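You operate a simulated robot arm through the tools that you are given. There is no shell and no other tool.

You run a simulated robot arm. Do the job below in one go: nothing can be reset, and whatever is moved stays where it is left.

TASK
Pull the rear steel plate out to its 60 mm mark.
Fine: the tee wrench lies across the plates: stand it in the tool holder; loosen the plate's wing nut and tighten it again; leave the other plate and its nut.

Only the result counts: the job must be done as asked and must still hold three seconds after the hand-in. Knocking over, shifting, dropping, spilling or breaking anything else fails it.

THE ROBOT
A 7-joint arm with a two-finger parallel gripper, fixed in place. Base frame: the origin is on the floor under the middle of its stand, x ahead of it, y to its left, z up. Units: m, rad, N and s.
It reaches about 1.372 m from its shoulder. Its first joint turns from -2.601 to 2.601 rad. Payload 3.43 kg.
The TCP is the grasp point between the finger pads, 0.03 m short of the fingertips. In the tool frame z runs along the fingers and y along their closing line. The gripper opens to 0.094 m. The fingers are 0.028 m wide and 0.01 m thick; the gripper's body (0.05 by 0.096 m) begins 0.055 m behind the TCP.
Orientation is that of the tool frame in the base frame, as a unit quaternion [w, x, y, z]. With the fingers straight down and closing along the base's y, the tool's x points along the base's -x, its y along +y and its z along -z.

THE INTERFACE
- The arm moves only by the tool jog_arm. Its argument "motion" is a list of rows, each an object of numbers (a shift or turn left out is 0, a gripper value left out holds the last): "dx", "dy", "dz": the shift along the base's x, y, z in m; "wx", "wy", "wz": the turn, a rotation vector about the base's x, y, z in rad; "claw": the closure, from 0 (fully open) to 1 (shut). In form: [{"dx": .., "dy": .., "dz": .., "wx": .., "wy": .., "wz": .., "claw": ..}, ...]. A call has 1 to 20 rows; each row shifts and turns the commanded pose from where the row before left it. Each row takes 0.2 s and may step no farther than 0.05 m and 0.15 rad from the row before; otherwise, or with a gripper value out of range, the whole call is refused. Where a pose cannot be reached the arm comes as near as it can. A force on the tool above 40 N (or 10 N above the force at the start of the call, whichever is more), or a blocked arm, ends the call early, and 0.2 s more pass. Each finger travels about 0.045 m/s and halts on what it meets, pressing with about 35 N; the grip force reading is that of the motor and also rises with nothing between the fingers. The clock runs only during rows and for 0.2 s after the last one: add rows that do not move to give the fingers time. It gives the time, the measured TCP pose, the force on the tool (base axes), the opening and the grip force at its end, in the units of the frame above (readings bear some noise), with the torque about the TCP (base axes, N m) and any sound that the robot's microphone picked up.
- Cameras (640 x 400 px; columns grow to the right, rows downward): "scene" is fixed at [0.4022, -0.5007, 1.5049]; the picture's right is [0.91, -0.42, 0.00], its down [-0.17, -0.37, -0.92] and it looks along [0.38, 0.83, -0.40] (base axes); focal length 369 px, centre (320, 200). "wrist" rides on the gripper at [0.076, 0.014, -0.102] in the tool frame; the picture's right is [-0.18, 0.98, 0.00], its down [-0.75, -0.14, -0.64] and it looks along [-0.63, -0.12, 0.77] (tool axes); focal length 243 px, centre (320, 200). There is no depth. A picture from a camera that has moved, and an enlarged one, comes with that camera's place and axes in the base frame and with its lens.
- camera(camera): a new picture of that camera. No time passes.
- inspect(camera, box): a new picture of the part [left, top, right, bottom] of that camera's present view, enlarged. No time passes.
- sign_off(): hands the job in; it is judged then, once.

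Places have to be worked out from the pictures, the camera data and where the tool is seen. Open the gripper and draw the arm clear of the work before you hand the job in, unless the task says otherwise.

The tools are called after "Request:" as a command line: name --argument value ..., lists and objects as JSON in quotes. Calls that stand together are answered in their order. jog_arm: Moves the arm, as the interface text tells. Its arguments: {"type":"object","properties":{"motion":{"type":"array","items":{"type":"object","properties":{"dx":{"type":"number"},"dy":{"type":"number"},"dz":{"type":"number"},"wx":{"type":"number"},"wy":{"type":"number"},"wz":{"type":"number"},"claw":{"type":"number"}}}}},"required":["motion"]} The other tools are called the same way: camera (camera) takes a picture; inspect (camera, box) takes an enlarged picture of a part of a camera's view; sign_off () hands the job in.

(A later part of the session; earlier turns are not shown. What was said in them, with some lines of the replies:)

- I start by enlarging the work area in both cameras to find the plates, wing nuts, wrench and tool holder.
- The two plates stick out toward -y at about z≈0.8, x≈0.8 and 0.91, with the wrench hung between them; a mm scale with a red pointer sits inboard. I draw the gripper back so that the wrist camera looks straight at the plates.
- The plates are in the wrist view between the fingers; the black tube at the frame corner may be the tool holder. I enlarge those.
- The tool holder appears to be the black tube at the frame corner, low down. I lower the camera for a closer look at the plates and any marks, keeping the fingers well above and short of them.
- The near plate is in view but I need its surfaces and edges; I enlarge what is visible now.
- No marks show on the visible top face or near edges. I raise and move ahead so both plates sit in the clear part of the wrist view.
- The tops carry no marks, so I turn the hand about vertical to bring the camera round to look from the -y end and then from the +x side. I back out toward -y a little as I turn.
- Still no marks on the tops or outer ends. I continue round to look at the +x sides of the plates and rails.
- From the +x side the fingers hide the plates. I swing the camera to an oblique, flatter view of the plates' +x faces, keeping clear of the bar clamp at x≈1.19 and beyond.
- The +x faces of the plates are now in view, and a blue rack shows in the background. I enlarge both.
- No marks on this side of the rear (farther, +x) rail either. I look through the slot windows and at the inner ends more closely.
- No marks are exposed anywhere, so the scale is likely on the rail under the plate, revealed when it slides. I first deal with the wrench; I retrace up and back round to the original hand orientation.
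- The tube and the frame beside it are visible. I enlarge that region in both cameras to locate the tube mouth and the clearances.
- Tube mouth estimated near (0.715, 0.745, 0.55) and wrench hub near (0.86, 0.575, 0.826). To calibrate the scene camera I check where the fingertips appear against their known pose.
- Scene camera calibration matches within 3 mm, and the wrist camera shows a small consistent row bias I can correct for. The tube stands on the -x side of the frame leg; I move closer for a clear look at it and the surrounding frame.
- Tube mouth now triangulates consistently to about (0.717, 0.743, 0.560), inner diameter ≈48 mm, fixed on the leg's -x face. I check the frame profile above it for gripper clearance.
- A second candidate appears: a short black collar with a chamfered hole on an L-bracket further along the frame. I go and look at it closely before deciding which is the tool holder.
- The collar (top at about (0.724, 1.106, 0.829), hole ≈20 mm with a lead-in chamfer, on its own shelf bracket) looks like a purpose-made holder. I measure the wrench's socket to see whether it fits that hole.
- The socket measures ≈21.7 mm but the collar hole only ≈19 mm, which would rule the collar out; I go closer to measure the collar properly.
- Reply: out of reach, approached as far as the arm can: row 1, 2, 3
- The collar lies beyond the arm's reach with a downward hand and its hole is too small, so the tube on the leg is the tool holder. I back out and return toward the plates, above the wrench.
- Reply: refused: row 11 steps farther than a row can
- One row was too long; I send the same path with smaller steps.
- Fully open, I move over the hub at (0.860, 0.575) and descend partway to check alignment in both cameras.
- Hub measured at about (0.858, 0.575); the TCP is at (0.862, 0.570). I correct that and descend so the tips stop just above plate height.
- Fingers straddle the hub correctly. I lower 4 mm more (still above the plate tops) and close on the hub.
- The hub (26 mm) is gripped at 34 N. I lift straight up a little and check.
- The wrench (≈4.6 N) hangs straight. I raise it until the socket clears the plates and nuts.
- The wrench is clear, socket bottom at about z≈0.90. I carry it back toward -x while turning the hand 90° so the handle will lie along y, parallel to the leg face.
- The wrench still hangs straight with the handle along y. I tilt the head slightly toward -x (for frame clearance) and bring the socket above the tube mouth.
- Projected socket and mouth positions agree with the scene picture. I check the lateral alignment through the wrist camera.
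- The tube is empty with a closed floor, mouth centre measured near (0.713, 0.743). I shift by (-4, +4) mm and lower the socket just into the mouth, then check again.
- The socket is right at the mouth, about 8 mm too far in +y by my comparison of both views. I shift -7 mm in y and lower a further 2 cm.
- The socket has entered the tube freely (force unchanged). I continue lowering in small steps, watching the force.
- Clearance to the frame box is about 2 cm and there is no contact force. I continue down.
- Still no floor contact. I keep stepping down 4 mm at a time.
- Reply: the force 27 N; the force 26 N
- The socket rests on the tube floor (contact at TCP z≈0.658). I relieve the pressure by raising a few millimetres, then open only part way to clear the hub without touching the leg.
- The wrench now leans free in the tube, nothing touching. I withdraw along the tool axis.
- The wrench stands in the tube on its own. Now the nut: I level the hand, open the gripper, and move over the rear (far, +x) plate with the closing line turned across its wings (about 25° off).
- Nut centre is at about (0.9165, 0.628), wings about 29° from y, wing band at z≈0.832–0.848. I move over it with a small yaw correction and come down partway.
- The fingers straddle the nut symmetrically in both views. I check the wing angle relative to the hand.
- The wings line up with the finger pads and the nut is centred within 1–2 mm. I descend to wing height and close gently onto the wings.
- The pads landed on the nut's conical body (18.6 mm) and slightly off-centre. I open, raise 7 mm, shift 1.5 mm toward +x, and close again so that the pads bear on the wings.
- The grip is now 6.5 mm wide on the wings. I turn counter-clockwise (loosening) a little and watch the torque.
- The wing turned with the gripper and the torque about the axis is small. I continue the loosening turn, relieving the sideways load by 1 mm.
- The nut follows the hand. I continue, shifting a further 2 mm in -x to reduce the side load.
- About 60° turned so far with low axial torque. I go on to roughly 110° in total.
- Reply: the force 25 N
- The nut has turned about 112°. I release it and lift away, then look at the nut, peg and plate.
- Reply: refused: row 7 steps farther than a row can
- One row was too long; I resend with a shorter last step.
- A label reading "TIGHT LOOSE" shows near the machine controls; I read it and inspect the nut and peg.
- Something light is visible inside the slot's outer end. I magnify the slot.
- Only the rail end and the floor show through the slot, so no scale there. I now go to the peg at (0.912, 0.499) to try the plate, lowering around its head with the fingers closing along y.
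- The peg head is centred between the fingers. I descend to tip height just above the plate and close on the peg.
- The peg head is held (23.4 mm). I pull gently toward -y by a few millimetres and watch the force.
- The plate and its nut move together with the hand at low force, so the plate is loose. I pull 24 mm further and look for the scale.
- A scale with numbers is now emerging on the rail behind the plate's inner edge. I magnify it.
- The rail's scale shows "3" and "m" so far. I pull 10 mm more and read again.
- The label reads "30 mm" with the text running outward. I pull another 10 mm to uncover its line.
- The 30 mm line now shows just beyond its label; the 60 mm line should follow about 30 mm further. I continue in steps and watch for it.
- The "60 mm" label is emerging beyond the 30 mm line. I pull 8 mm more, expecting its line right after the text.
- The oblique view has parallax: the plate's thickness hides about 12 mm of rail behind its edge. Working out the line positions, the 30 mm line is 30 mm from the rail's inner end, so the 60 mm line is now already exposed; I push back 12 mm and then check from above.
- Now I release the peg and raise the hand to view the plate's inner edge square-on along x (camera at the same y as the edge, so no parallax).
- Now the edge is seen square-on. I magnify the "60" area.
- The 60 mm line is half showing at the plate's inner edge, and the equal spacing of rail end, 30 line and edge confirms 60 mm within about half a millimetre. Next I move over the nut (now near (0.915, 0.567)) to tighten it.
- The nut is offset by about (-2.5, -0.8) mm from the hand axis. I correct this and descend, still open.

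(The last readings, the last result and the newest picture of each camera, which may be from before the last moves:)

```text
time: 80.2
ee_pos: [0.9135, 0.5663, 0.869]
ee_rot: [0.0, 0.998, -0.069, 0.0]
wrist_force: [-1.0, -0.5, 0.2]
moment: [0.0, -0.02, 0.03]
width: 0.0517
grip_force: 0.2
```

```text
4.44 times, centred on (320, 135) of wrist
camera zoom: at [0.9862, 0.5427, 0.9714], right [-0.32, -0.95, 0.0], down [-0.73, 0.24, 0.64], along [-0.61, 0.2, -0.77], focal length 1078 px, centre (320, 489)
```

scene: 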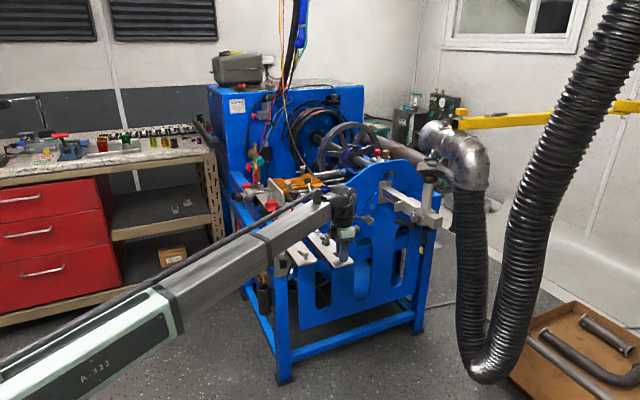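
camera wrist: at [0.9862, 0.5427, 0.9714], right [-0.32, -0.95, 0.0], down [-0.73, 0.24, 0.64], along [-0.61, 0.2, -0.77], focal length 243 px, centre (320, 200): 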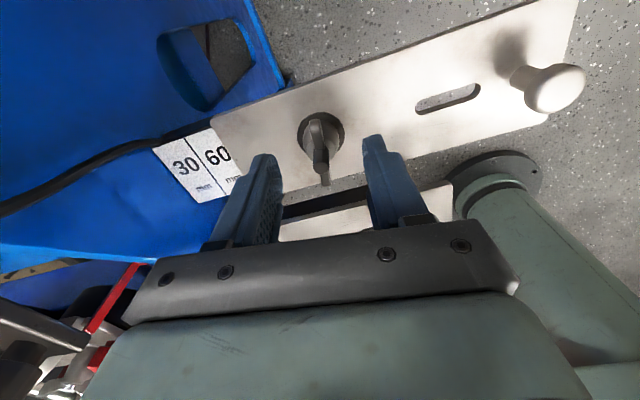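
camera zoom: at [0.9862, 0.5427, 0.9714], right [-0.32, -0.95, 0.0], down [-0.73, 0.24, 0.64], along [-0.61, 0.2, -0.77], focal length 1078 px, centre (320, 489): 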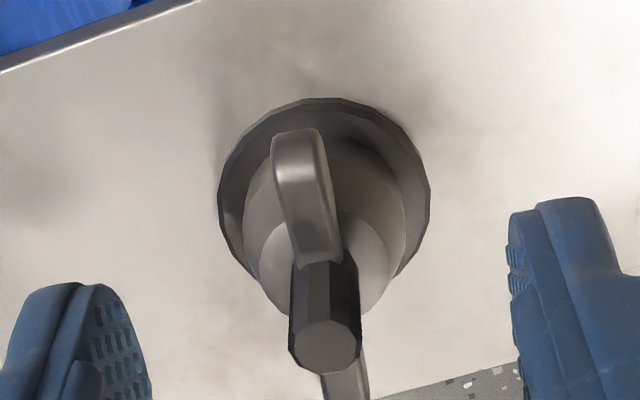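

The nut still sits about 0.9 mm toward -y of the hand's centre; I correct that and close on the wings, then check the plate's position again.

Request:
jog_arm --motion '[{"dy": -0.0009}, {"claw": 0.7}, {"claw": 0.85}, {"claw": 1}, {}, {}, {}]'

Request:
inspect --camera "wrist" --box '[260, 90, 380, 180]'

Request:
inspect --camera "wrist" --box '[145, 100, 255, 210]'

Request:
inspect --camera "scene" --box '[305, 222, 335, 245]'

```text
time: 81.8
ee_pos: [0.9135, 0.5653, 0.869]
ee_rot: [0.0, 0.998, -0.069, -0.001]
wrist_force: [1.3, 2.7, 0.5]
moment: [0.08, -0.23, 0.01]
width: 0.0065
grip_force: 40.4
```

```text
4.44 times, centred on (320, 135) of wrist
camera zoom: at [0.9851, 0.5408, 0.9715], right [-0.32, -0.95, 0.0], down [-0.73, 0.24, 0.64], along [-0.61, 0.2, -0.77], focal length 1078 px, centre (320, 489)
```

zoom: 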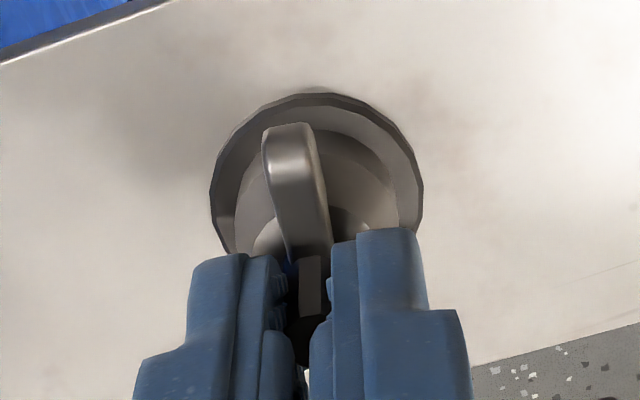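

```text
3.64 times, centred on (200, 155) of wrist
camera zoom: at [0.9851, 0.5408, 0.9715], right [-0.32, -0.95, 0.0], down [-0.73, 0.24, 0.64], along [-0.61, 0.2, -0.77], focal length 882 px, centre (756, 364)
```

zoom: 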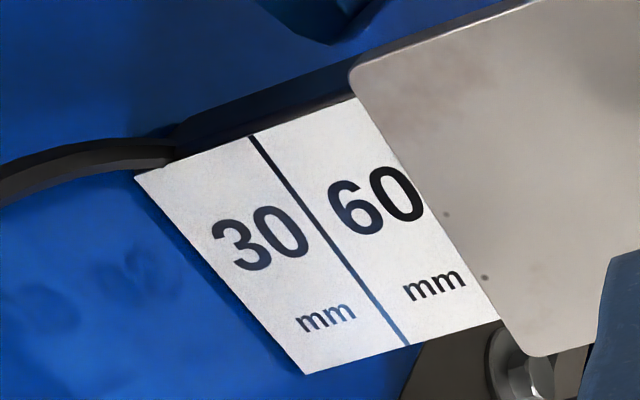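

```text
16.00 times, centred on (320, 234) of scene
camera zoom: at [0.4022, -0.5007, 1.5049], right [0.91, -0.42, 0.0], down [-0.17, -0.37, -0.92], along [0.38, 0.83, -0.4], focal length 5905 px, centre (320, -336)
```

zoom: 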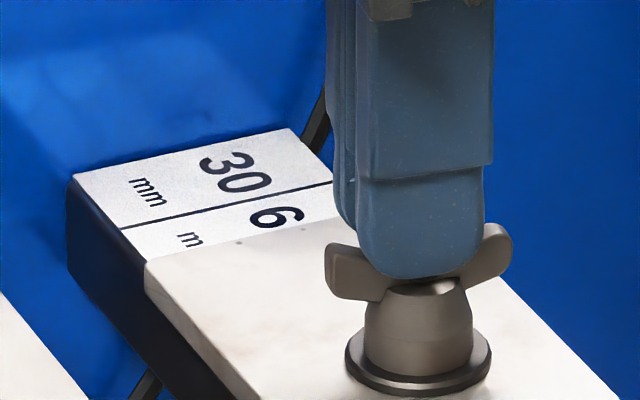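

The grip is centred with little side force and the plate has hardly moved. I now turn clockwise to tighten, in stages.

Request:
jog_arm --motion '[{"wz": -0.1}, {"wz": -0.1}, {"wz": -0.1}, {"wz": -0.1}, {"wz": -0.1}, {"wz": -0.1}, {"wz": -0.1}]'

Request:
inspect --camera "scene" --box '[305, 222, 335, 245]'

```text
time: 83.4
ee_pos: [0.913, 0.5627, 0.8703]
ee_rot: [-0.001, 0.913, -0.407, 0.0]
wrist_force: [8.2, 3.0, 16.7]
moment: [0.62, 0.26, 0.03]
width: 0.0064
grip_force: 40.8
```

```text
16.00 times, centred on (320, 234) of scene
camera zoom: at [0.4022, -0.5007, 1.5049], right [0.91, -0.42, 0.0], down [-0.17, -0.37, -0.92], along [0.38, 0.83, -0.4], focal length 5905 px, centre (320, -336)
```

zoom: 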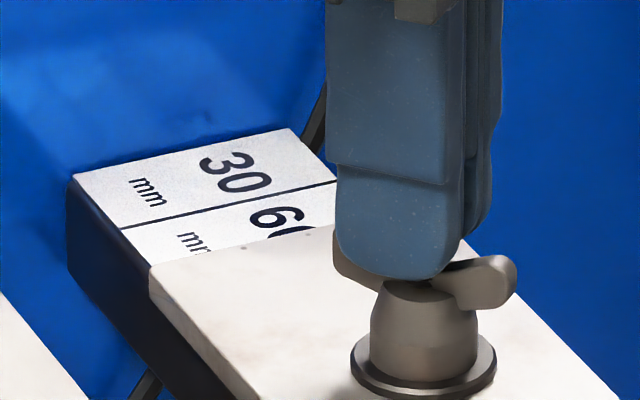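

The plate crept about 2–3 mm outward as the hand turned. While the nut is still loose I shift back +2.5 mm and re-check.

Request:
jog_arm --motion '[{"dy": 0.0025}, {}]'

Request:
inspect --camera "scene" --box '[305, 222, 335, 245]'

```text
time: 84.0
ee_pos: [0.9133, 0.5646, 0.868]
ee_rot: [0.001, 0.913, -0.408, 0.001]
wrist_force: [14.2, -2.3, 16.2]
moment: [-0.02, -0.33, 0.04]
width: 0.0065
grip_force: 40.8
```

```text
16.00 times, centred on (320, 234) of scene
camera zoom: at [0.4022, -0.5007, 1.5049], right [0.91, -0.42, 0.0], down [-0.17, -0.37, -0.92], along [0.38, 0.83, -0.4], focal length 5905 px, centre (320, -336)
```

zoom: 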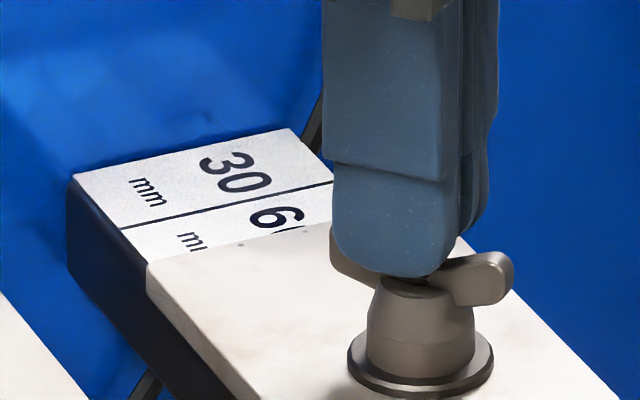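

The plate is nearly back at its mark. I continue tightening with a small compensating shift and check again.

Request:
jog_arm --motion '[{"dy": 0.0005, "wz": -0.08}, {"dy": 0.0005, "wz": -0.08}, {"dy": 0.0005, "wz": -0.08}, {"wz": -0.08}, {"wz": -0.08}, {}]'

Request:
inspect --camera "scene" --box '[305, 222, 335, 245]'

```text
time: 85.3
ee_pos: [0.9148, 0.567, 0.8689]
ee_rot: [-0.003, 0.814, -0.581, 0.003]
wrist_force: [1.5, -2.0, -0.2]
moment: [0.74, 0.28, -0.01]
width: 0.0062
grip_force: 41.1
stopped in row 6: the force on the tool passed its limit at 40 N (the readings are from after the stop); the commanded pose is now the measured one
```

```text
16.00 times, centred on (320, 234) of scene
camera zoom: at [0.4022, -0.5007, 1.5049], right [0.91, -0.42, 0.0], down [-0.17, -0.37, -0.92], along [0.38, 0.83, -0.4], focal length 5905 px, centre (320, -336)
```

zoom: 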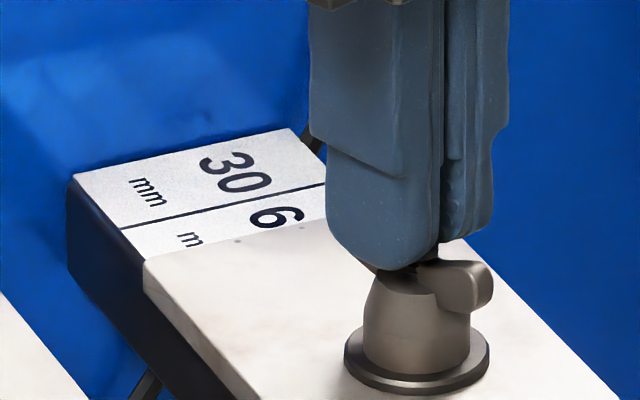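

A brief force spike stopped that call; forces are relaxed now and the nut has turned about 63° of the way back. I nudge 1 mm outward and continue with smaller steps.

Request:
jog_arm --motion '[{"dy": -0.001}, {"wz": -0.06}, {"wz": -0.06}, {"wz": -0.06}, {"wz": -0.06}, {}]'

Request:
inspect --camera "scene" --box '[305, 222, 335, 245]'

Request:
inspect --camera "wrist" --box '[260, 90, 380, 180]'

```text
time: 86.7
ee_pos: [0.9139, 0.5656, 0.8698]
ee_rot: [-0.002, 0.738, -0.675, 0.003]
wrist_force: [4.8, 2.8, -3.5]
moment: [0.74, 0.01, 0.03]
width: 0.0061
grip_force: 40.3
```

```text
16.00 times, centred on (320, 234) of scene
camera zoom: at [0.4022, -0.5007, 1.5049], right [0.91, -0.42, 0.0], down [-0.17, -0.37, -0.92], along [0.38, 0.83, -0.4], focal length 5905 px, centre (320, -336)
```

zoom: 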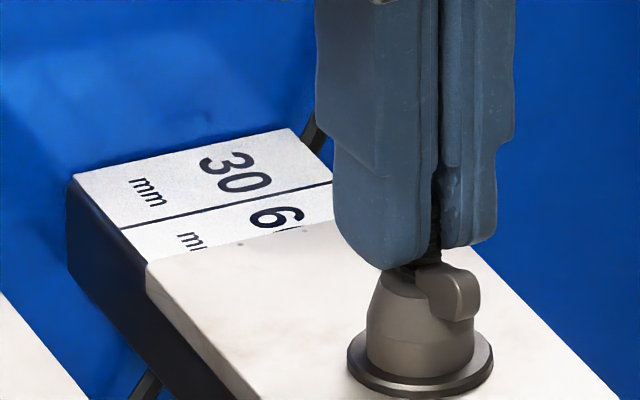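

```text
4.44 times, centred on (320, 135) of wrist
camera zoom: at [0.9059, 0.4898, 0.9714], right [-1.0, 0.09, -0.01], down [0.07, 0.76, 0.64], along [0.07, 0.64, -0.77], focal length 1078 px, centre (320, 489)
```

zoom: 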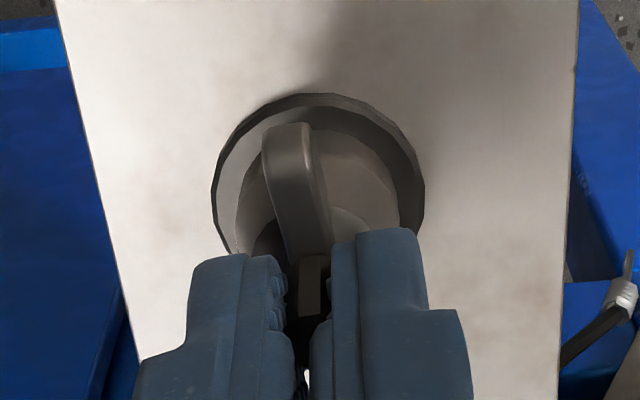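

The plate is on its mark and the nut keeps turning with the hand. I continue tightening.

Request:
jog_arm --motion '[{"wz": -0.06}, {"wz": -0.06}, {"wz": -0.06}, {"wz": -0.06}, {"wz": -0.06}, {}]'

Request:
inspect --camera "scene" --box '[305, 222, 335, 245]'

```text
time: 88.1
ee_pos: [0.9152, 0.5674, 0.8692]
ee_rot: [0.002, -0.629, 0.777, -0.005]
wrist_force: [15.0, -3.1, 6.5]
moment: [-0.08, -0.29, 0.05]
width: 0.0063
grip_force: 40.8
```

```text
16.00 times, centred on (320, 234) of scene
camera zoom: at [0.4022, -0.5007, 1.5049], right [0.91, -0.42, 0.0], down [-0.17, -0.37, -0.92], along [0.38, 0.83, -0.4], focal length 5905 px, centre (320, -336)
```

zoom: 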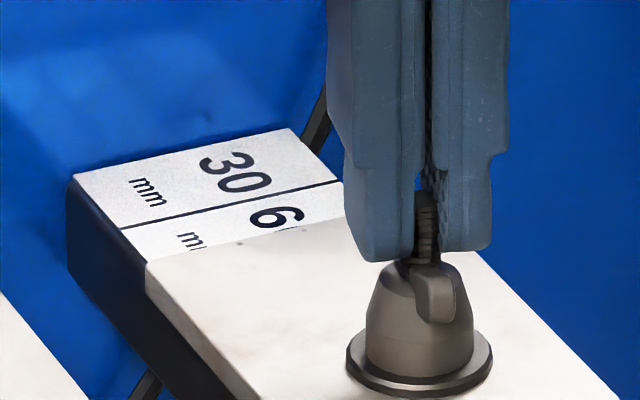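

Request:
jog_arm --motion '[{"dx": 0.0007, "wz": -0.06}, {"dx": 0.0007, "wz": -0.06}, {"wz": -0.06}, {"wz": -0.06}, {}]'

Request:
inspect --camera "scene" --box '[305, 222, 335, 245]'

```text
time: 89.3
ee_pos: [0.917, 0.566, 0.8689]
ee_rot: [0.001, -0.532, 0.847, -0.004]
wrist_force: [18.8, -5.6, 1.1]
moment: [-0.27, -0.39, 0.05]
width: 0.0064
grip_force: 40.9
```

```text
16.00 times, centred on (320, 234) of scene
camera zoom: at [0.4022, -0.5007, 1.5049], right [0.91, -0.42, 0.0], down [-0.17, -0.37, -0.92], along [0.38, 0.83, -0.4], focal length 5905 px, centre (320, -336)
```

zoom: 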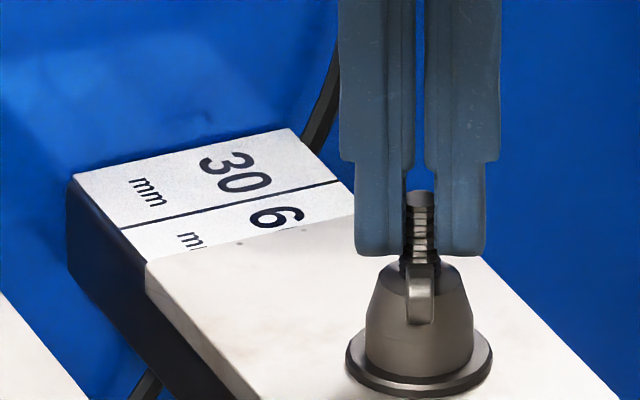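

Almost back to the original tight angle. I relieve the sideways load and keep turning to feel for the tight stop.

Request:
jog_arm --motion '[{"dx": 0.0012, "dy": -0.0005}, {"wz": -0.04}, {"wz": -0.04}, {}]'

Request:
inspect --camera "wrist" --box '[260, 90, 380, 180]'

Request:
inspect --camera "scene" --box '[305, 222, 335, 245]'

```text
time: 90.3
ee_pos: [0.9171, 0.5651, 0.8693]
ee_rot: [0.0, -0.499, 0.867, -0.003]
wrist_force: [8.5, -3.6, 11.1]
moment: [-0.73, 0.31, 0.78]
width: 0.0061
grip_force: 40.2
```

```text
4.44 times, centred on (320, 135) of wrist
camera zoom: at [0.8644, 0.5089, 0.9714], right [-0.76, 0.65, -0.01], down [0.5, 0.58, 0.64], along [0.42, 0.48, -0.77], focal length 1078 px, centre (320, 489)
```

zoom: 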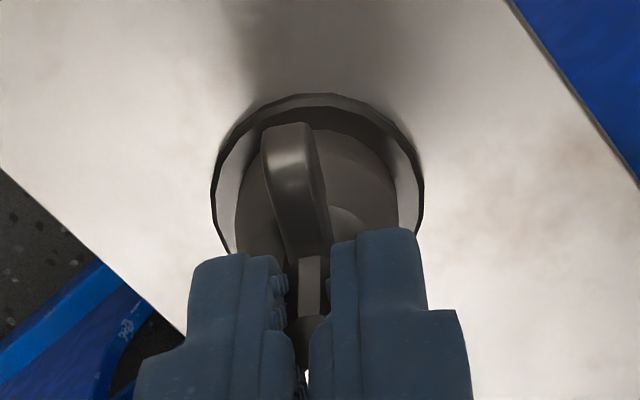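

```text
16.00 times, centred on (320, 234) of scene
camera zoom: at [0.4022, -0.5007, 1.5049], right [0.91, -0.42, 0.0], down [-0.17, -0.37, -0.92], along [0.38, 0.83, -0.4], focal length 5905 px, centre (320, -336)
```

zoom: 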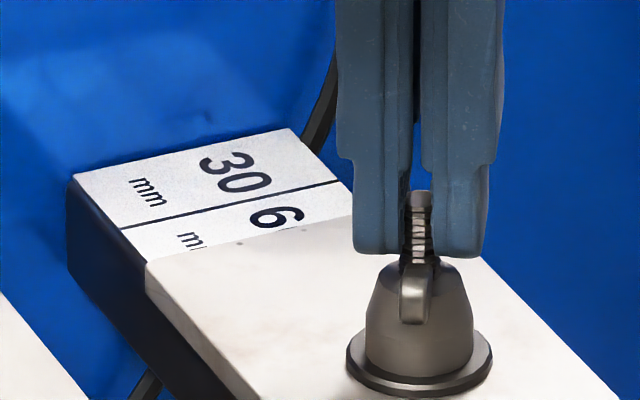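

The axial torque has jumped to 0.78 N·m at the original tight angle, so the nut has seated. I add a little more turn to make sure.

Request:
jog_arm --motion '[{"wz": -0.03}, {"wz": -0.03}, {}]'

Request:
inspect --camera "wrist" --box '[260, 90, 380, 180]'

```text
time: 91.1
ee_pos: [0.9158, 0.5673, 0.8695]
ee_rot: [0.001, -0.472, 0.881, -0.004]
wrist_force: [5.0, -5.9, 5.4]
moment: [0.35, -0.27, 1.19]
width: 0.0081
grip_force: 41.9
```

```text
4.44 times, centred on (320, 135) of wrist
camera zoom: at [0.861, 0.5123, 0.9714], right [-0.72, 0.7, -0.01], down [0.53, 0.55, 0.64], along [0.45, 0.46, -0.77], focal length 1078 px, centre (320, 489)
```

zoom: 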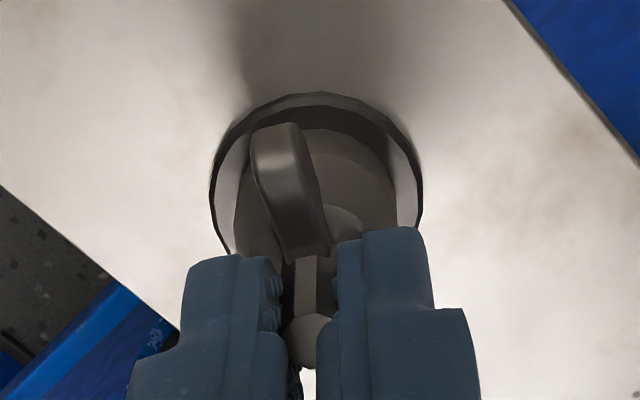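

The wings no longer follow (torque 1.19 N·m): the nut is tight. I relieve the torque, open, and lift straight off.

Request:
jog_arm --motion '[{"wz": 0.03}, {"wz": 0.03}, {"claw": 0.7}, {"claw": 0.5}, {}, {}, {"dz": 0.02}, {"dz": 0.04}, {"dz": 0.04}, {"dz": 0.04}, {"dz": 0.02}]'

Request:
inspect --camera "scene" --box '[285, 215, 365, 275]'

Request:
camera --camera "wrist"

```text
time: 93.5
ee_pos: [0.9169, 0.5664, 1.028]
ee_rot: [0.001, -0.497, 0.868, -0.004]
wrist_force: [0.3, -0.1, 0.2]
moment: [0.0, 0.02, 0.03]
width: 0.0473
grip_force: 0.1
```

```text
6.67 times, centred on (325, 245) of scene
camera zoom: at [0.4022, -0.5007, 1.5049], right [0.91, -0.42, 0.0], down [-0.17, -0.37, -0.92], along [0.38, 0.83, -0.4], focal length 2460 px, centre (287, -100)
```

zoom: 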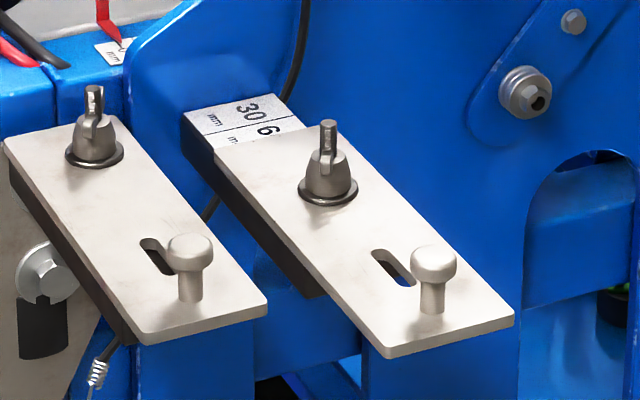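

```text
taken
camera wrist: at [0.8643, 0.5095, 1.1301], right [-0.76, 0.65, -0.01], down [0.5, 0.58, 0.64], along [0.42, 0.48, -0.77], focal length 243 px, centre (320, 200)
```

wrist: 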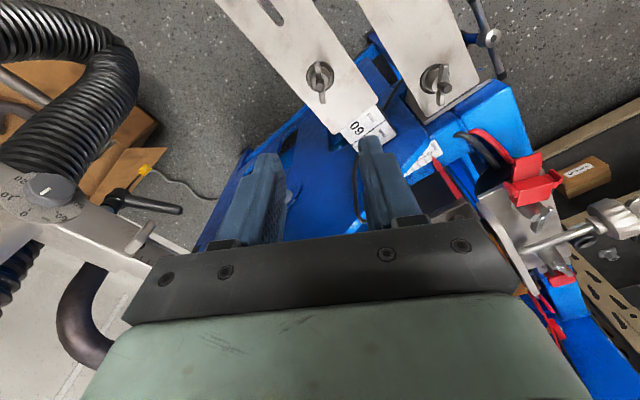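

The nut is tight with its wings back at the original angle. I now swing the camera to look square-on along x at the plate's inner edge to verify the mark.

Request:
jog_arm --motion '[{"dx": -0.016, "dy": 0.008, "wz": -0.145}, {"dx": -0.016, "dy": 0.008, "wz": -0.145}, {"dx": -0.016, "dy": 0.008, "wz": -0.145}, {"dx": -0.016, "dy": 0.008, "wz": -0.145}, {"dx": -0.016, "dy": 0.008, "wz": -0.145}, {"dx": -0.016, "dy": 0.008, "wz": -0.145}, {"dx": -0.016, "dy": 0.008, "wz": -0.145}, {}]'

Request:
camera --camera "wrist"

Request:
inspect --camera "wrist" --box '[330, 110, 410, 180]'

```text
time: 95.3
ee_pos: [0.8033, 0.6215, 1.0285]
ee_rot: [-0.002, -0.013, 1.0, -0.004]
wrist_force: [0.0, 0.6, -1.2]
moment: [0.03, 0.03, -0.01]
width: 0.0471
grip_force: 0.1
```

```text
taken
camera wrist: at [0.7264, 0.6355, 1.1311], right [0.16, 0.99, -0.01], down [0.76, -0.12, 0.64], along [0.63, -0.11, -0.77], focal length 243 px, centre (320, 200)
```

wrist: 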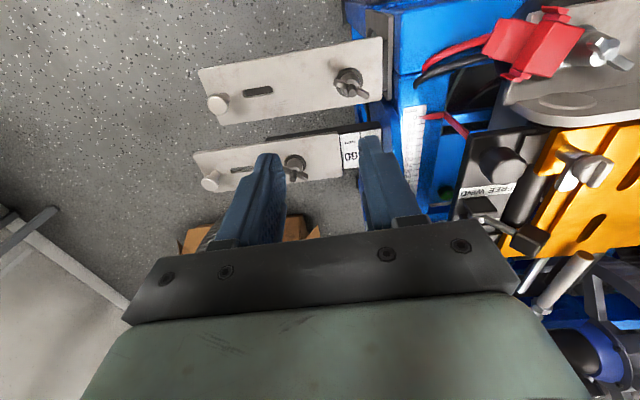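

```text
5.71 times, centred on (370, 145) of wrist
camera zoom: at [0.7264, 0.6355, 1.1311], right [0.16, 0.99, -0.01], down [0.76, -0.12, 0.64], along [0.63, -0.11, -0.77], focal length 1386 px, centre (34, 514)
```

zoom: 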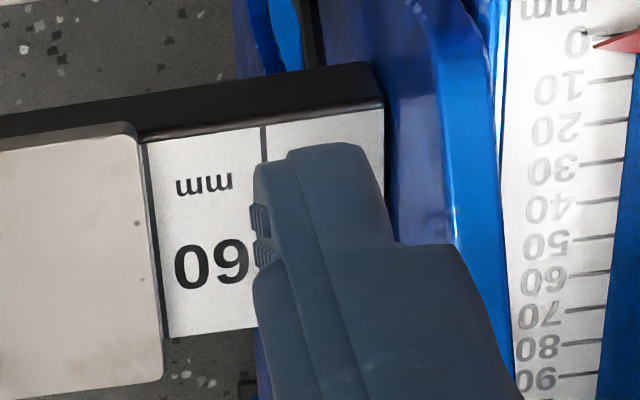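

I magnify the edge and the 60 mm line.

Request:
inspect --camera "wrist" --box '[335, 130, 375, 160]'

Request:
inspect --camera "wrist" --box '[335, 150, 375, 180]'

```text
13.33 times, centred on (355, 145) of wrist
camera zoom: at [0.7264, 0.6355, 1.1311], right [0.16, 0.99, -0.01], down [0.76, -0.12, 0.64], along [0.63, -0.11, -0.77], focal length 3235 px, centre (-147, 933)
```

zoom: 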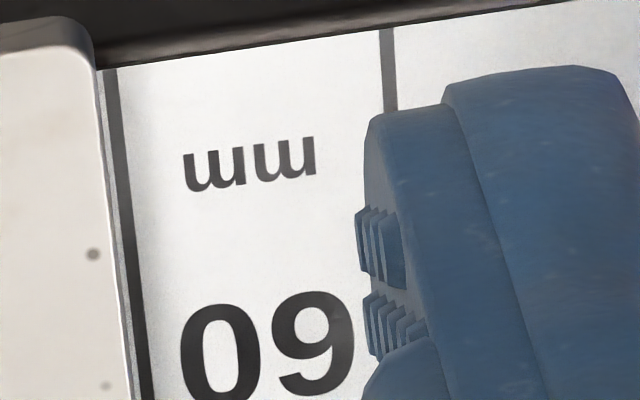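

```text
13.33 times, centred on (355, 165) of wrist
camera zoom: at [0.7264, 0.6355, 1.1311], right [0.16, 0.99, -0.01], down [0.76, -0.12, 0.64], along [0.63, -0.11, -0.77], focal length 3235 px, centre (-147, 667)
```

zoom: 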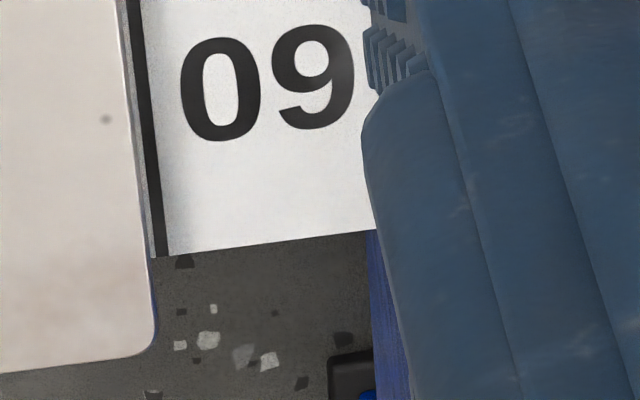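

The line is now fully visible with a thin strip beyond it, so the plate may be about 1 mm past the mark. I zoom as far as possible to measure.

Request:
inspect --camera "wrist" --box '[340, 138, 352, 146]'

Request:
inspect --camera "wrist" --box '[340, 160, 352, 168]'

```text
16.00 times, centred on (346, 142) of wrist
camera zoom: at [0.7264, 0.6355, 1.1311], right [0.16, 0.99, -0.01], down [0.76, -0.12, 0.64], along [0.63, -0.11, -0.77], focal length 3882 px, centre (-96, 1128)
```

zoom: 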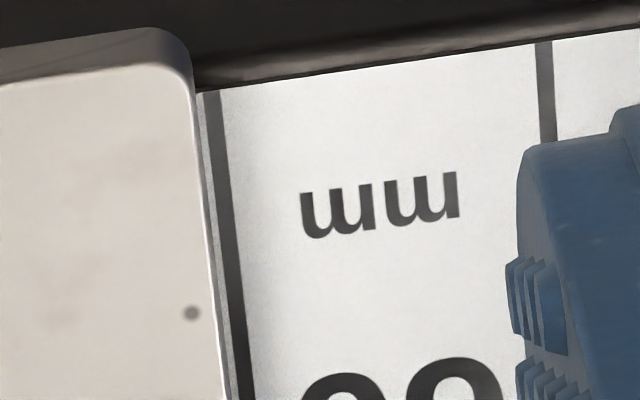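

```text
16.00 times, centred on (346, 164) of wrist
camera zoom: at [0.7264, 0.6355, 1.1311], right [0.16, 0.99, -0.01], down [0.76, -0.12, 0.64], along [0.63, -0.11, -0.77], focal length 3882 px, centre (-96, 776)
```

zoom: 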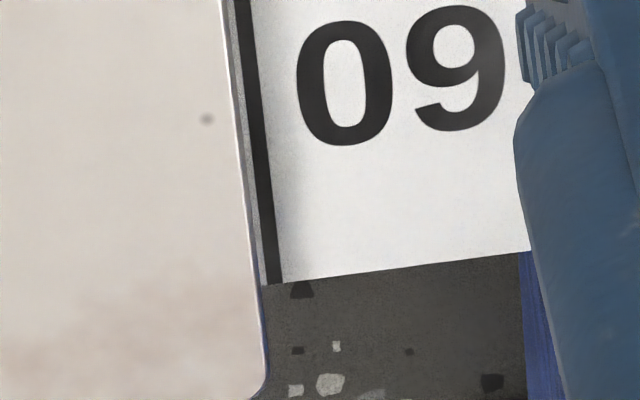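

The plate edge sits about 1.4 mm beyond the line's centre. I'll correct it: go back over the nut, ease it slightly, push the plate in 1.4 mm, and retighten.

Request:
jog_arm --motion '[{"dx": 0.0162, "dy": -0.0079, "wz": 0.1468}, {"dx": 0.0162, "dy": -0.0079, "wz": 0.1468}, {"dx": 0.0162, "dy": -0.0079, "wz": 0.1468}, {"dx": 0.0162, "dy": -0.0079, "wz": 0.1468}, {"dx": 0.0162, "dy": -0.0079, "wz": 0.1468}, {"dx": 0.0162, "dy": -0.0079, "wz": 0.1468}, {"dx": 0.0162, "dy": -0.0079, "wz": 0.1468}, {"dz": -0.035}, {"dz": -0.035}, {"dz": -0.03}, {}]'

Request:
inspect --camera "wrist" --box '[280, 75, 360, 135]'

Request:
inspect --camera "scene" --box '[305, 222, 335, 245]'

```text
time: 97.7
ee_pos: [0.9174, 0.5672, 0.9314]
ee_rot: [0.001, -0.504, 0.864, -0.003]
wrist_force: [0.3, 0.5, -0.5]
moment: [0.01, 0.04, 0.02]
width: 0.047
grip_force: 0.2
```

```text
6.67 times, centred on (320, 105) of wrist
camera zoom: at [0.8665, 0.5087, 1.0329], right [-0.76, 0.64, -0.01], down [0.49, 0.59, 0.64], along [0.42, 0.49, -0.77], focal length 1618 px, centre (320, 833)
```

zoom: 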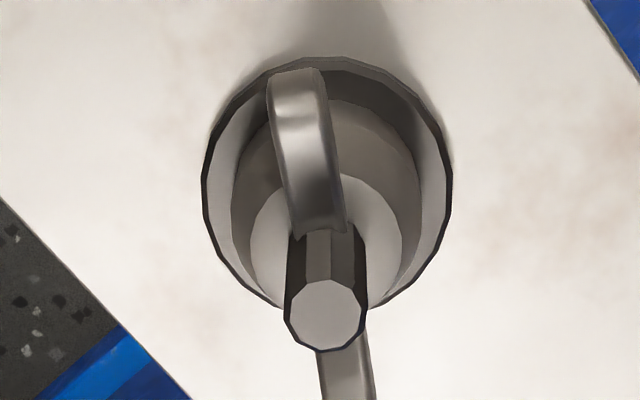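

```text
16.00 times, centred on (320, 234) of scene
camera zoom: at [0.4022, -0.5007, 1.5049], right [0.91, -0.42, 0.0], down [-0.17, -0.37, -0.92], along [0.38, 0.83, -0.4], focal length 5905 px, centre (320, -336)
```

zoom: 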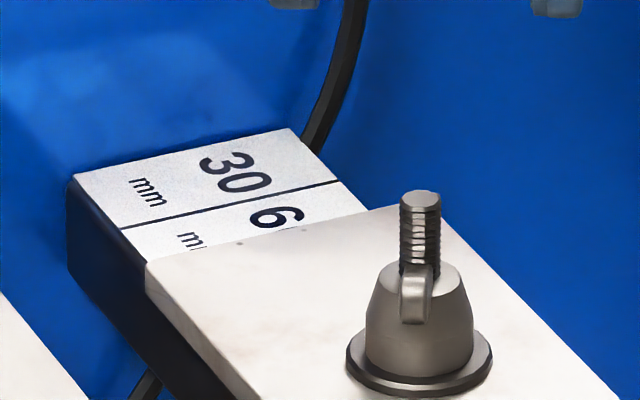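

Nut centred within about 1 mm; I fine-adjust, descend to wing height and grip the wings again.

Request:
jog_arm --motion '[{"dx": -0.0007, "dy": 0.0004}, {"dz": -0.03}, {"dz": -0.02}, {"dz": -0.0125}, {}, {"claw": 0.7}, {"claw": 0.85}, {"claw": 1}, {}, {}]'

Request:
inspect --camera "wrist" --box '[260, 90, 380, 180]'

Request:
inspect --camera "scene" --box '[305, 222, 335, 245]'

```text
time: 99.9
ee_pos: [0.9171, 0.5667, 0.867]
ee_rot: [0.002, -0.503, 0.864, -0.003]
wrist_force: [1.0, -1.7, 0.4]
moment: [0.19, -0.05, 0.02]
width: 0.0066
grip_force: 40.5
```

```text
4.44 times, centred on (320, 135) of wrist
camera zoom: at [0.8655, 0.509, 0.9692], right [-0.76, 0.65, -0.01], down [0.49, 0.59, 0.64], along [0.42, 0.49, -0.77], focal length 1078 px, centre (320, 489)
```

zoom: 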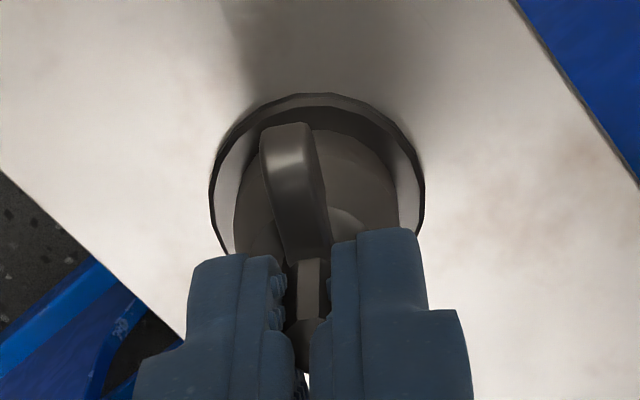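

```text
16.00 times, centred on (320, 234) of scene
camera zoom: at [0.4022, -0.5007, 1.5049], right [0.91, -0.42, 0.0], down [-0.17, -0.37, -0.92], along [0.38, 0.83, -0.4], focal length 5905 px, centre (320, -336)
```

zoom: 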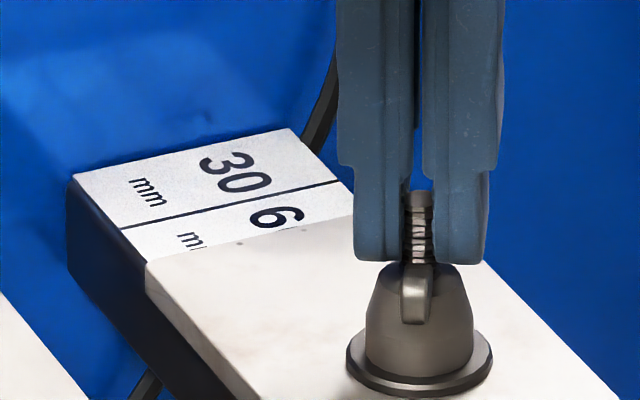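

Good grip. I loosen by about 0.8 rad, then check the plate's position before shifting it.

Request:
jog_arm --motion '[{"wz": 0.08}, {"wz": 0.08}, {"wz": 0.08}, {"wz": 0.08}, {"wz": 0.08}, {"wz": 0.08}, {"wz": 0.08}, {"wz": 0.08}, {"wz": 0.08}, {"wz": 0.08}, {}]'

Request:
inspect --camera "scene" --box '[305, 222, 335, 245]'

```text
time: 102.3
ee_pos: [0.9129, 0.5666, 0.8662]
ee_rot: [-0.001, 0.801, -0.599, 0.0]
wrist_force: [-29.0, -0.7, -4.3]
moment: [0.74, 0.94, -0.12]
width: 0.0066
grip_force: 40.5
```

```text
16.00 times, centred on (320, 234) of scene
camera zoom: at [0.4022, -0.5007, 1.5049], right [0.91, -0.42, 0.0], down [-0.17, -0.37, -0.92], along [0.38, 0.83, -0.4], focal length 5905 px, centre (320, -336)
```

zoom: 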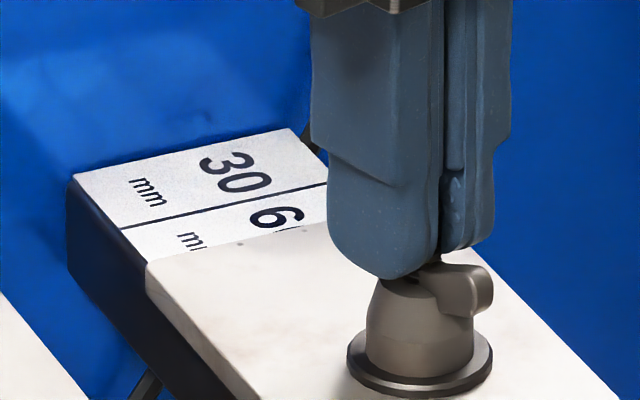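

The plate hasn't moved yet; the side load in x is high, so I relieve it and push +1.5 mm in y.

Request:
jog_arm --motion '[{"dx": -0.0015}, {"dx": -0.0015, "dy": 0.0007}, {"dy": 0.0008}, {}]'

Request:
inspect --camera "scene" --box '[305, 222, 335, 245]'

```text
time: 103.3
ee_pos: [0.9125, 0.5683, 0.8667]
ee_rot: [-0.001, 0.8, -0.6, 0.003]
wrist_force: [-15.6, -2.4, -1.2]
moment: [0.49, 0.73, -0.05]
width: 0.0063
grip_force: 40.3
```

```text
16.00 times, centred on (320, 234) of scene
camera zoom: at [0.4022, -0.5007, 1.5049], right [0.91, -0.42, 0.0], down [-0.17, -0.37, -0.92], along [0.38, 0.83, -0.4], focal length 5905 px, centre (320, -336)
```

zoom: 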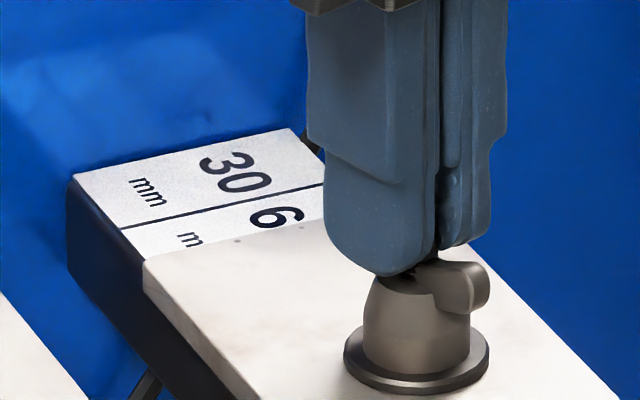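

The plate's inner corner has shifted to where the line should be at the edge. I tighten again gradually, undoing the x shift as I go, checking midway.

Request:
jog_arm --motion '[{"dx": 0.0003, "wz": -0.07}, {"dx": 0.0003, "wz": -0.07}, {"dx": 0.0003, "wz": -0.07}, {"dx": 0.0003, "wz": -0.07}, {"dx": 0.0003, "wz": -0.07}, {}]'

Request:
inspect --camera "scene" --box '[305, 222, 335, 245]'

```text
time: 104.7
ee_pos: [0.9147, 0.5683, 0.8666]
ee_rot: [0.001, -0.683, 0.73, -0.003]
wrist_force: [-13.9, 2.1, 14.6]
moment: [-0.73, 0.55, -0.04]
width: 0.0066
grip_force: 40.4
```

```text
16.00 times, centred on (320, 234) of scene
camera zoom: at [0.4022, -0.5007, 1.5049], right [0.91, -0.42, 0.0], down [-0.17, -0.37, -0.92], along [0.38, 0.83, -0.4], focal length 5905 px, centre (320, -336)
```

zoom: 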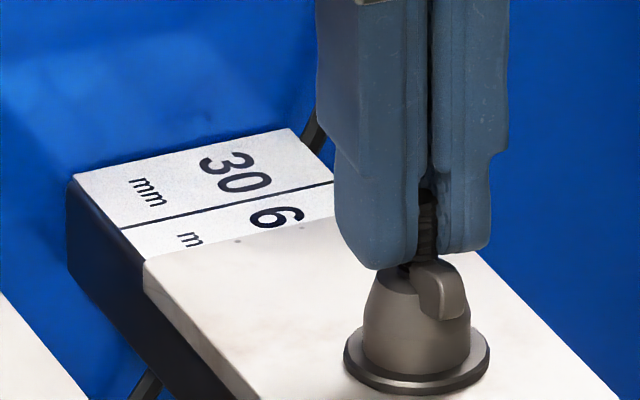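

The plate holds at the mark. I finish the tightening turn.

Request:
jog_arm --motion '[{"wz": -0.07}, {"wz": -0.07}, {"dx": 0.0003, "wz": -0.07}, {"dx": 0.0003, "wz": -0.07}, {"wz": -0.06}, {"wz": -0.05}, {}]'

Request:
inspect --camera "scene" --box '[305, 222, 335, 245]'

```text
time: 106.3
ee_pos: [0.9162, 0.5679, 0.8679]
ee_rot: [0.001, -0.528, 0.849, -0.003]
wrist_force: [-11.1, -2.6, 7.9]
moment: [0.84, -0.02, -0.07]
width: 0.0063
grip_force: 40.6
```

```text
16.00 times, centred on (320, 234) of scene
camera zoom: at [0.4022, -0.5007, 1.5049], right [0.91, -0.42, 0.0], down [-0.17, -0.37, -0.92], along [0.38, 0.83, -0.4], focal length 5905 px, centre (320, -336)
```

zoom: 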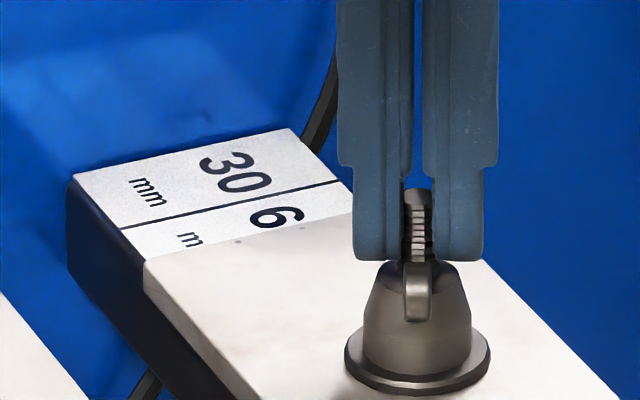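

Plate unchanged. I turn the last bit until the torque shows it is tight.

Request:
jog_arm --motion '[{"wz": -0.04}, {"wz": -0.04}, {}]'

Request:
jog_arm --motion '[{"wz": -0.03}, {"wz": -0.02}, {}]'

Request:
inspect --camera "scene" --box '[305, 222, 335, 245]'

Request:
inspect --camera "wrist" --box '[260, 90, 380, 180]'

```text
time: 107.1
ee_pos: [0.9168, 0.5687, 0.8659]
ee_rot: [0.001, -0.495, 0.869, -0.003]
wrist_force: [-3.8, -4.6, 9.4]
moment: [-0.1, 0.26, 1.19]
width: 0.0066
grip_force: 40.6
```

```text
time: 107.9
ee_pos: [0.9181, 0.5684, 0.867]
ee_rot: [0.001, -0.473, 0.881, -0.004]
wrist_force: [9.1, -2.8, 11.0]
moment: [-0.77, 0.39, 1.16]
width: 0.0078
grip_force: 42.4
```

```text
16.00 times, centred on (320, 234) of scene
camera zoom: at [0.4022, -0.5007, 1.5049], right [0.91, -0.42, 0.0], down [-0.17, -0.37, -0.92], along [0.38, 0.83, -0.4], focal length 5905 px, centre (320, -336)
```

zoom: 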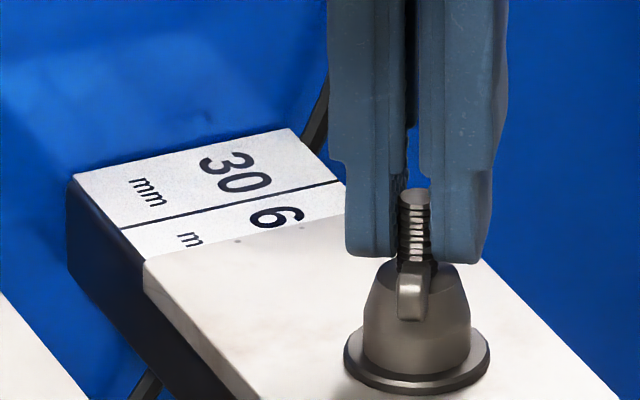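

```text
4.44 times, centred on (320, 135) of wrist
camera zoom: at [0.8612, 0.5141, 0.969], right [-0.72, 0.7, -0.01], down [0.53, 0.55, 0.64], along [0.45, 0.46, -0.77], focal length 1078 px, centre (320, 489)
```

zoom: 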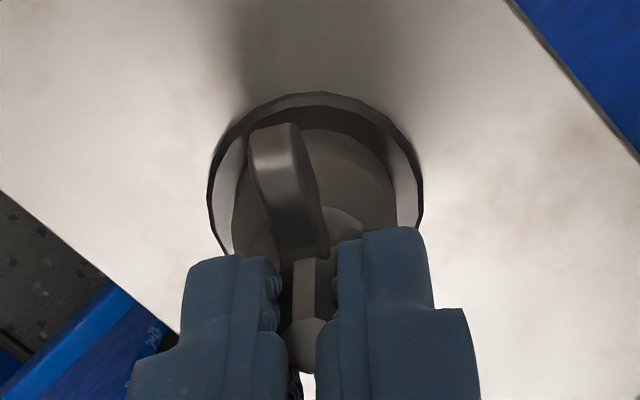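

The nut is tight again (1.2 N·m, wings no longer follow). I relieve, open, lift, and swing to the square-on view to verify.

Request:
jog_arm --motion '[{"wz": 0.03}, {"wz": 0.03}, {"claw": 0.7}, {"claw": 0.5}, {}, {}, {"dz": 0.02}, {"dz": 0.04}, {"dz": 0.04}, {"dz": 0.04}, {"dz": 0.02}]'

Request:
jog_arm --motion '[{"dx": -0.016, "dy": 0.0078, "wz": -0.145}, {"dx": -0.016, "dy": 0.0078, "wz": -0.145}, {"dx": -0.016, "dy": 0.0078, "wz": -0.145}, {"dx": -0.016, "dy": 0.0078, "wz": -0.145}, {"dx": -0.016, "dy": 0.0078, "wz": -0.145}, {"dx": -0.016, "dy": 0.0078, "wz": -0.145}, {"dx": -0.016, "dy": 0.0078, "wz": -0.145}, {}]'

Request:
inspect --camera "wrist" --box '[335, 130, 375, 160]'

Request:
inspect --camera "wrist" --box '[340, 160, 352, 168]'

Request:
camera --camera "wrist"

```text
time: 110.3
ee_pos: [0.9133, 0.5712, 1.0258]
ee_rot: [0.002, -0.498, 0.867, -0.004]
wrist_force: [-0.2, -0.4, -0.6]
moment: [-0.01, 0.0, -0.01]
width: 0.0469
grip_force: 0.0
```

```text
time: 112.1
ee_pos: [0.803, 0.6229, 1.0247]
ee_rot: [-0.001, -0.014, 1.0, -0.004]
wrist_force: [-0.9, 0.8, -0.2]
moment: [0.02, -0.03, -0.02]
width: 0.047
grip_force: 0.0
```

```text
13.33 times, centred on (355, 145) of wrist
camera zoom: at [0.7257, 0.636, 1.1268], right [0.16, 0.99, -0.01], down [0.76, -0.12, 0.64], along [0.63, -0.11, -0.77], focal length 3235 px, centre (-147, 933)
```

zoom: 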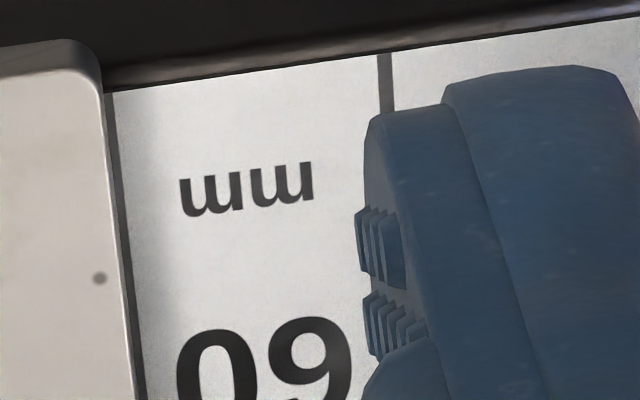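

```text
16.00 times, centred on (346, 164) of wrist
camera zoom: at [0.7257, 0.636, 1.1268], right [0.16, 0.99, -0.01], down [0.76, -0.12, 0.64], along [0.63, -0.11, -0.77], focal length 3882 px, centre (-96, 776)
```

zoom: 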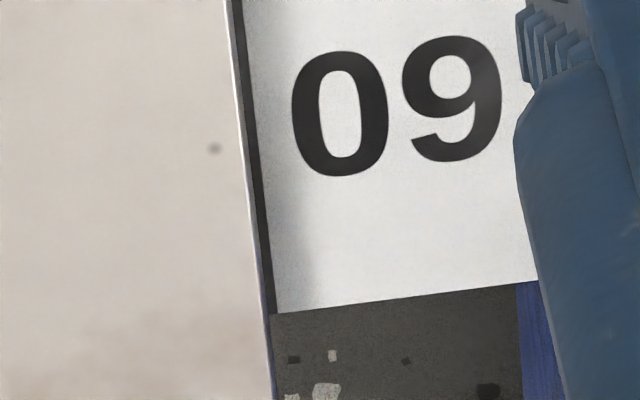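

```text
taken
camera wrist: at [0.7257, 0.636, 1.1268], right [0.16, 0.99, -0.01], down [0.76, -0.12, 0.64], along [0.63, -0.11, -0.77], focal length 243 px, centre (320, 200)
```

wrist: 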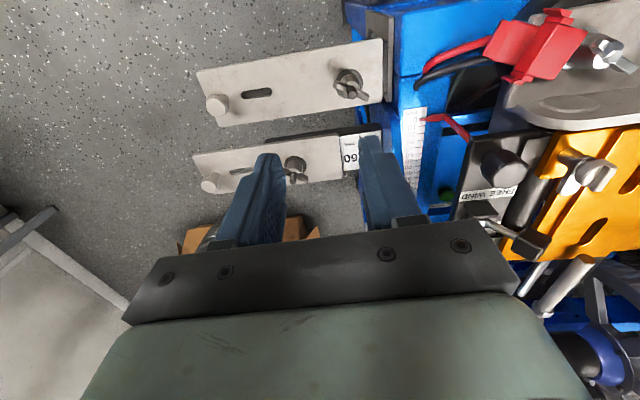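

The plate's edge now bisects the 60 mm line and the nut is tight. I open fully, draw the arm up and back clear of the work, and take final pictures.

Request:
jog_arm --motion '[{"dz": 0.04, "claw": 0}, {"dx": -0.02, "dz": 0.04}, {"dx": -0.04, "dy": -0.02, "dz": 0.02}, {"dx": -0.04, "dy": -0.02, "dz": 0.02}, {"dx": -0.04, "dy": -0.02}, {"dx": -0.04, "dy": -0.02}, {"dx": -0.04, "dy": -0.02}, {"dx": -0.04, "dy": -0.02}, {}]'

Request:
camera --camera "scene"

Request:
inspect --camera "scene" --box '[235, 200, 355, 310]'

Request:
inspect --camera "scene" --box '[285, 215, 365, 275]'

Request:
inspect --camera "scene" --box '[240, 250, 290, 310]'

```text
time: 114.1
ee_pos: [0.5467, 0.5059, 1.1364]
ee_rot: [0.003, -0.015, 1.0, 0.0]
wrist_force: [1.1, 0.3, -0.5]
moment: [0.0, 0.03, 0.0]
width: 0.0939
grip_force: 0.1
out of reach, approached as far as the arm can: row 8
```

```text
taken
```

scene: 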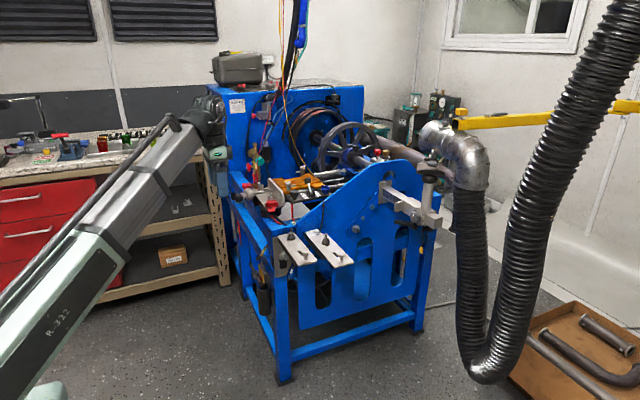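

```text
3.64 times, centred on (295, 255) of scene
camera zoom: at [0.4022, -0.5007, 1.5049], right [0.91, -0.42, 0.0], down [-0.17, -0.37, -0.92], along [0.38, 0.83, -0.4], focal length 1342 px, centre (411, 0)
```

zoom: 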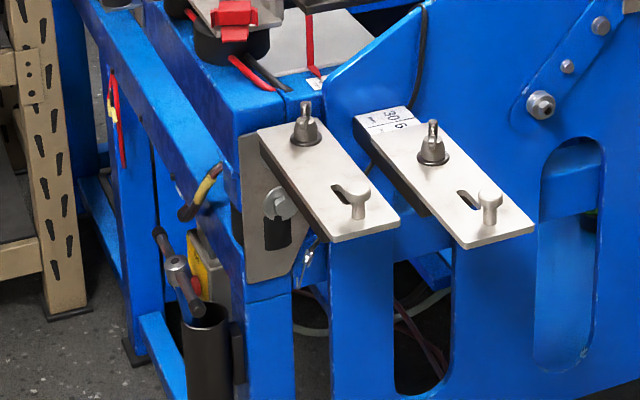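

```text
6.67 times, centred on (325, 245) of scene
camera zoom: at [0.4022, -0.5007, 1.5049], right [0.91, -0.42, 0.0], down [-0.17, -0.37, -0.92], along [0.38, 0.83, -0.4], focal length 2460 px, centre (287, -100)
```

zoom: 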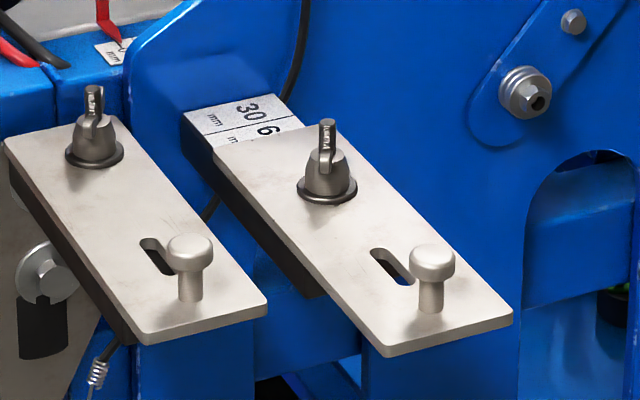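

```text
6.67 times, centred on (265, 280) of scene
camera zoom: at [0.4022, -0.5007, 1.5049], right [0.91, -0.42, 0.0], down [-0.17, -0.37, -0.92], along [0.38, 0.83, -0.4], focal length 2460 px, centre (687, -333)
```

zoom: 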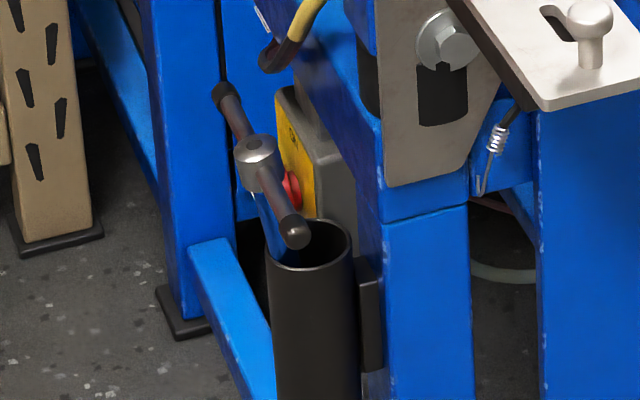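

Final check: the wrench stands in the tube, the rear plate's edge is on its 60 mm line with its nut tight, and the front plate and nut are untouched. The gripper is open and the arm is clear, so I hand the job in.

Request:
sign_off

```text
The job is handed in.
```

I've handed the job in, with every part done as asked as far as the pictures and readings show.

- **Plate:** its inner edge sits on the 60 mm line, to within about half a millimetre. My first tightening left it about 1.4 mm too far out, so I loosened the nut, moved the plate back and tightened it again.
- **Wing nut:** it is tight at its original angle. It resisted at about 1.2 N·m and the wings stopped following the gripper.
- **Tee wrench:** it stands in the black tube on the frame leg, leaning slightly toward the robot.
- **Other plate and nut:** I didn't touch them, and they look unchanged in the final pictures.
- **Arm:** the gripper is open and the arm is clear of the work.

I had to judge two things from the pictures:

- **Which plate is rear:** nothing was labelled, so I took it as the one farther from the robot.
- **Which is the tool holder:** I chose the black tube. The only other candidate, a small collar on a bracket, was out of the arm's reach and its hole measured too small for the wrench's socket.
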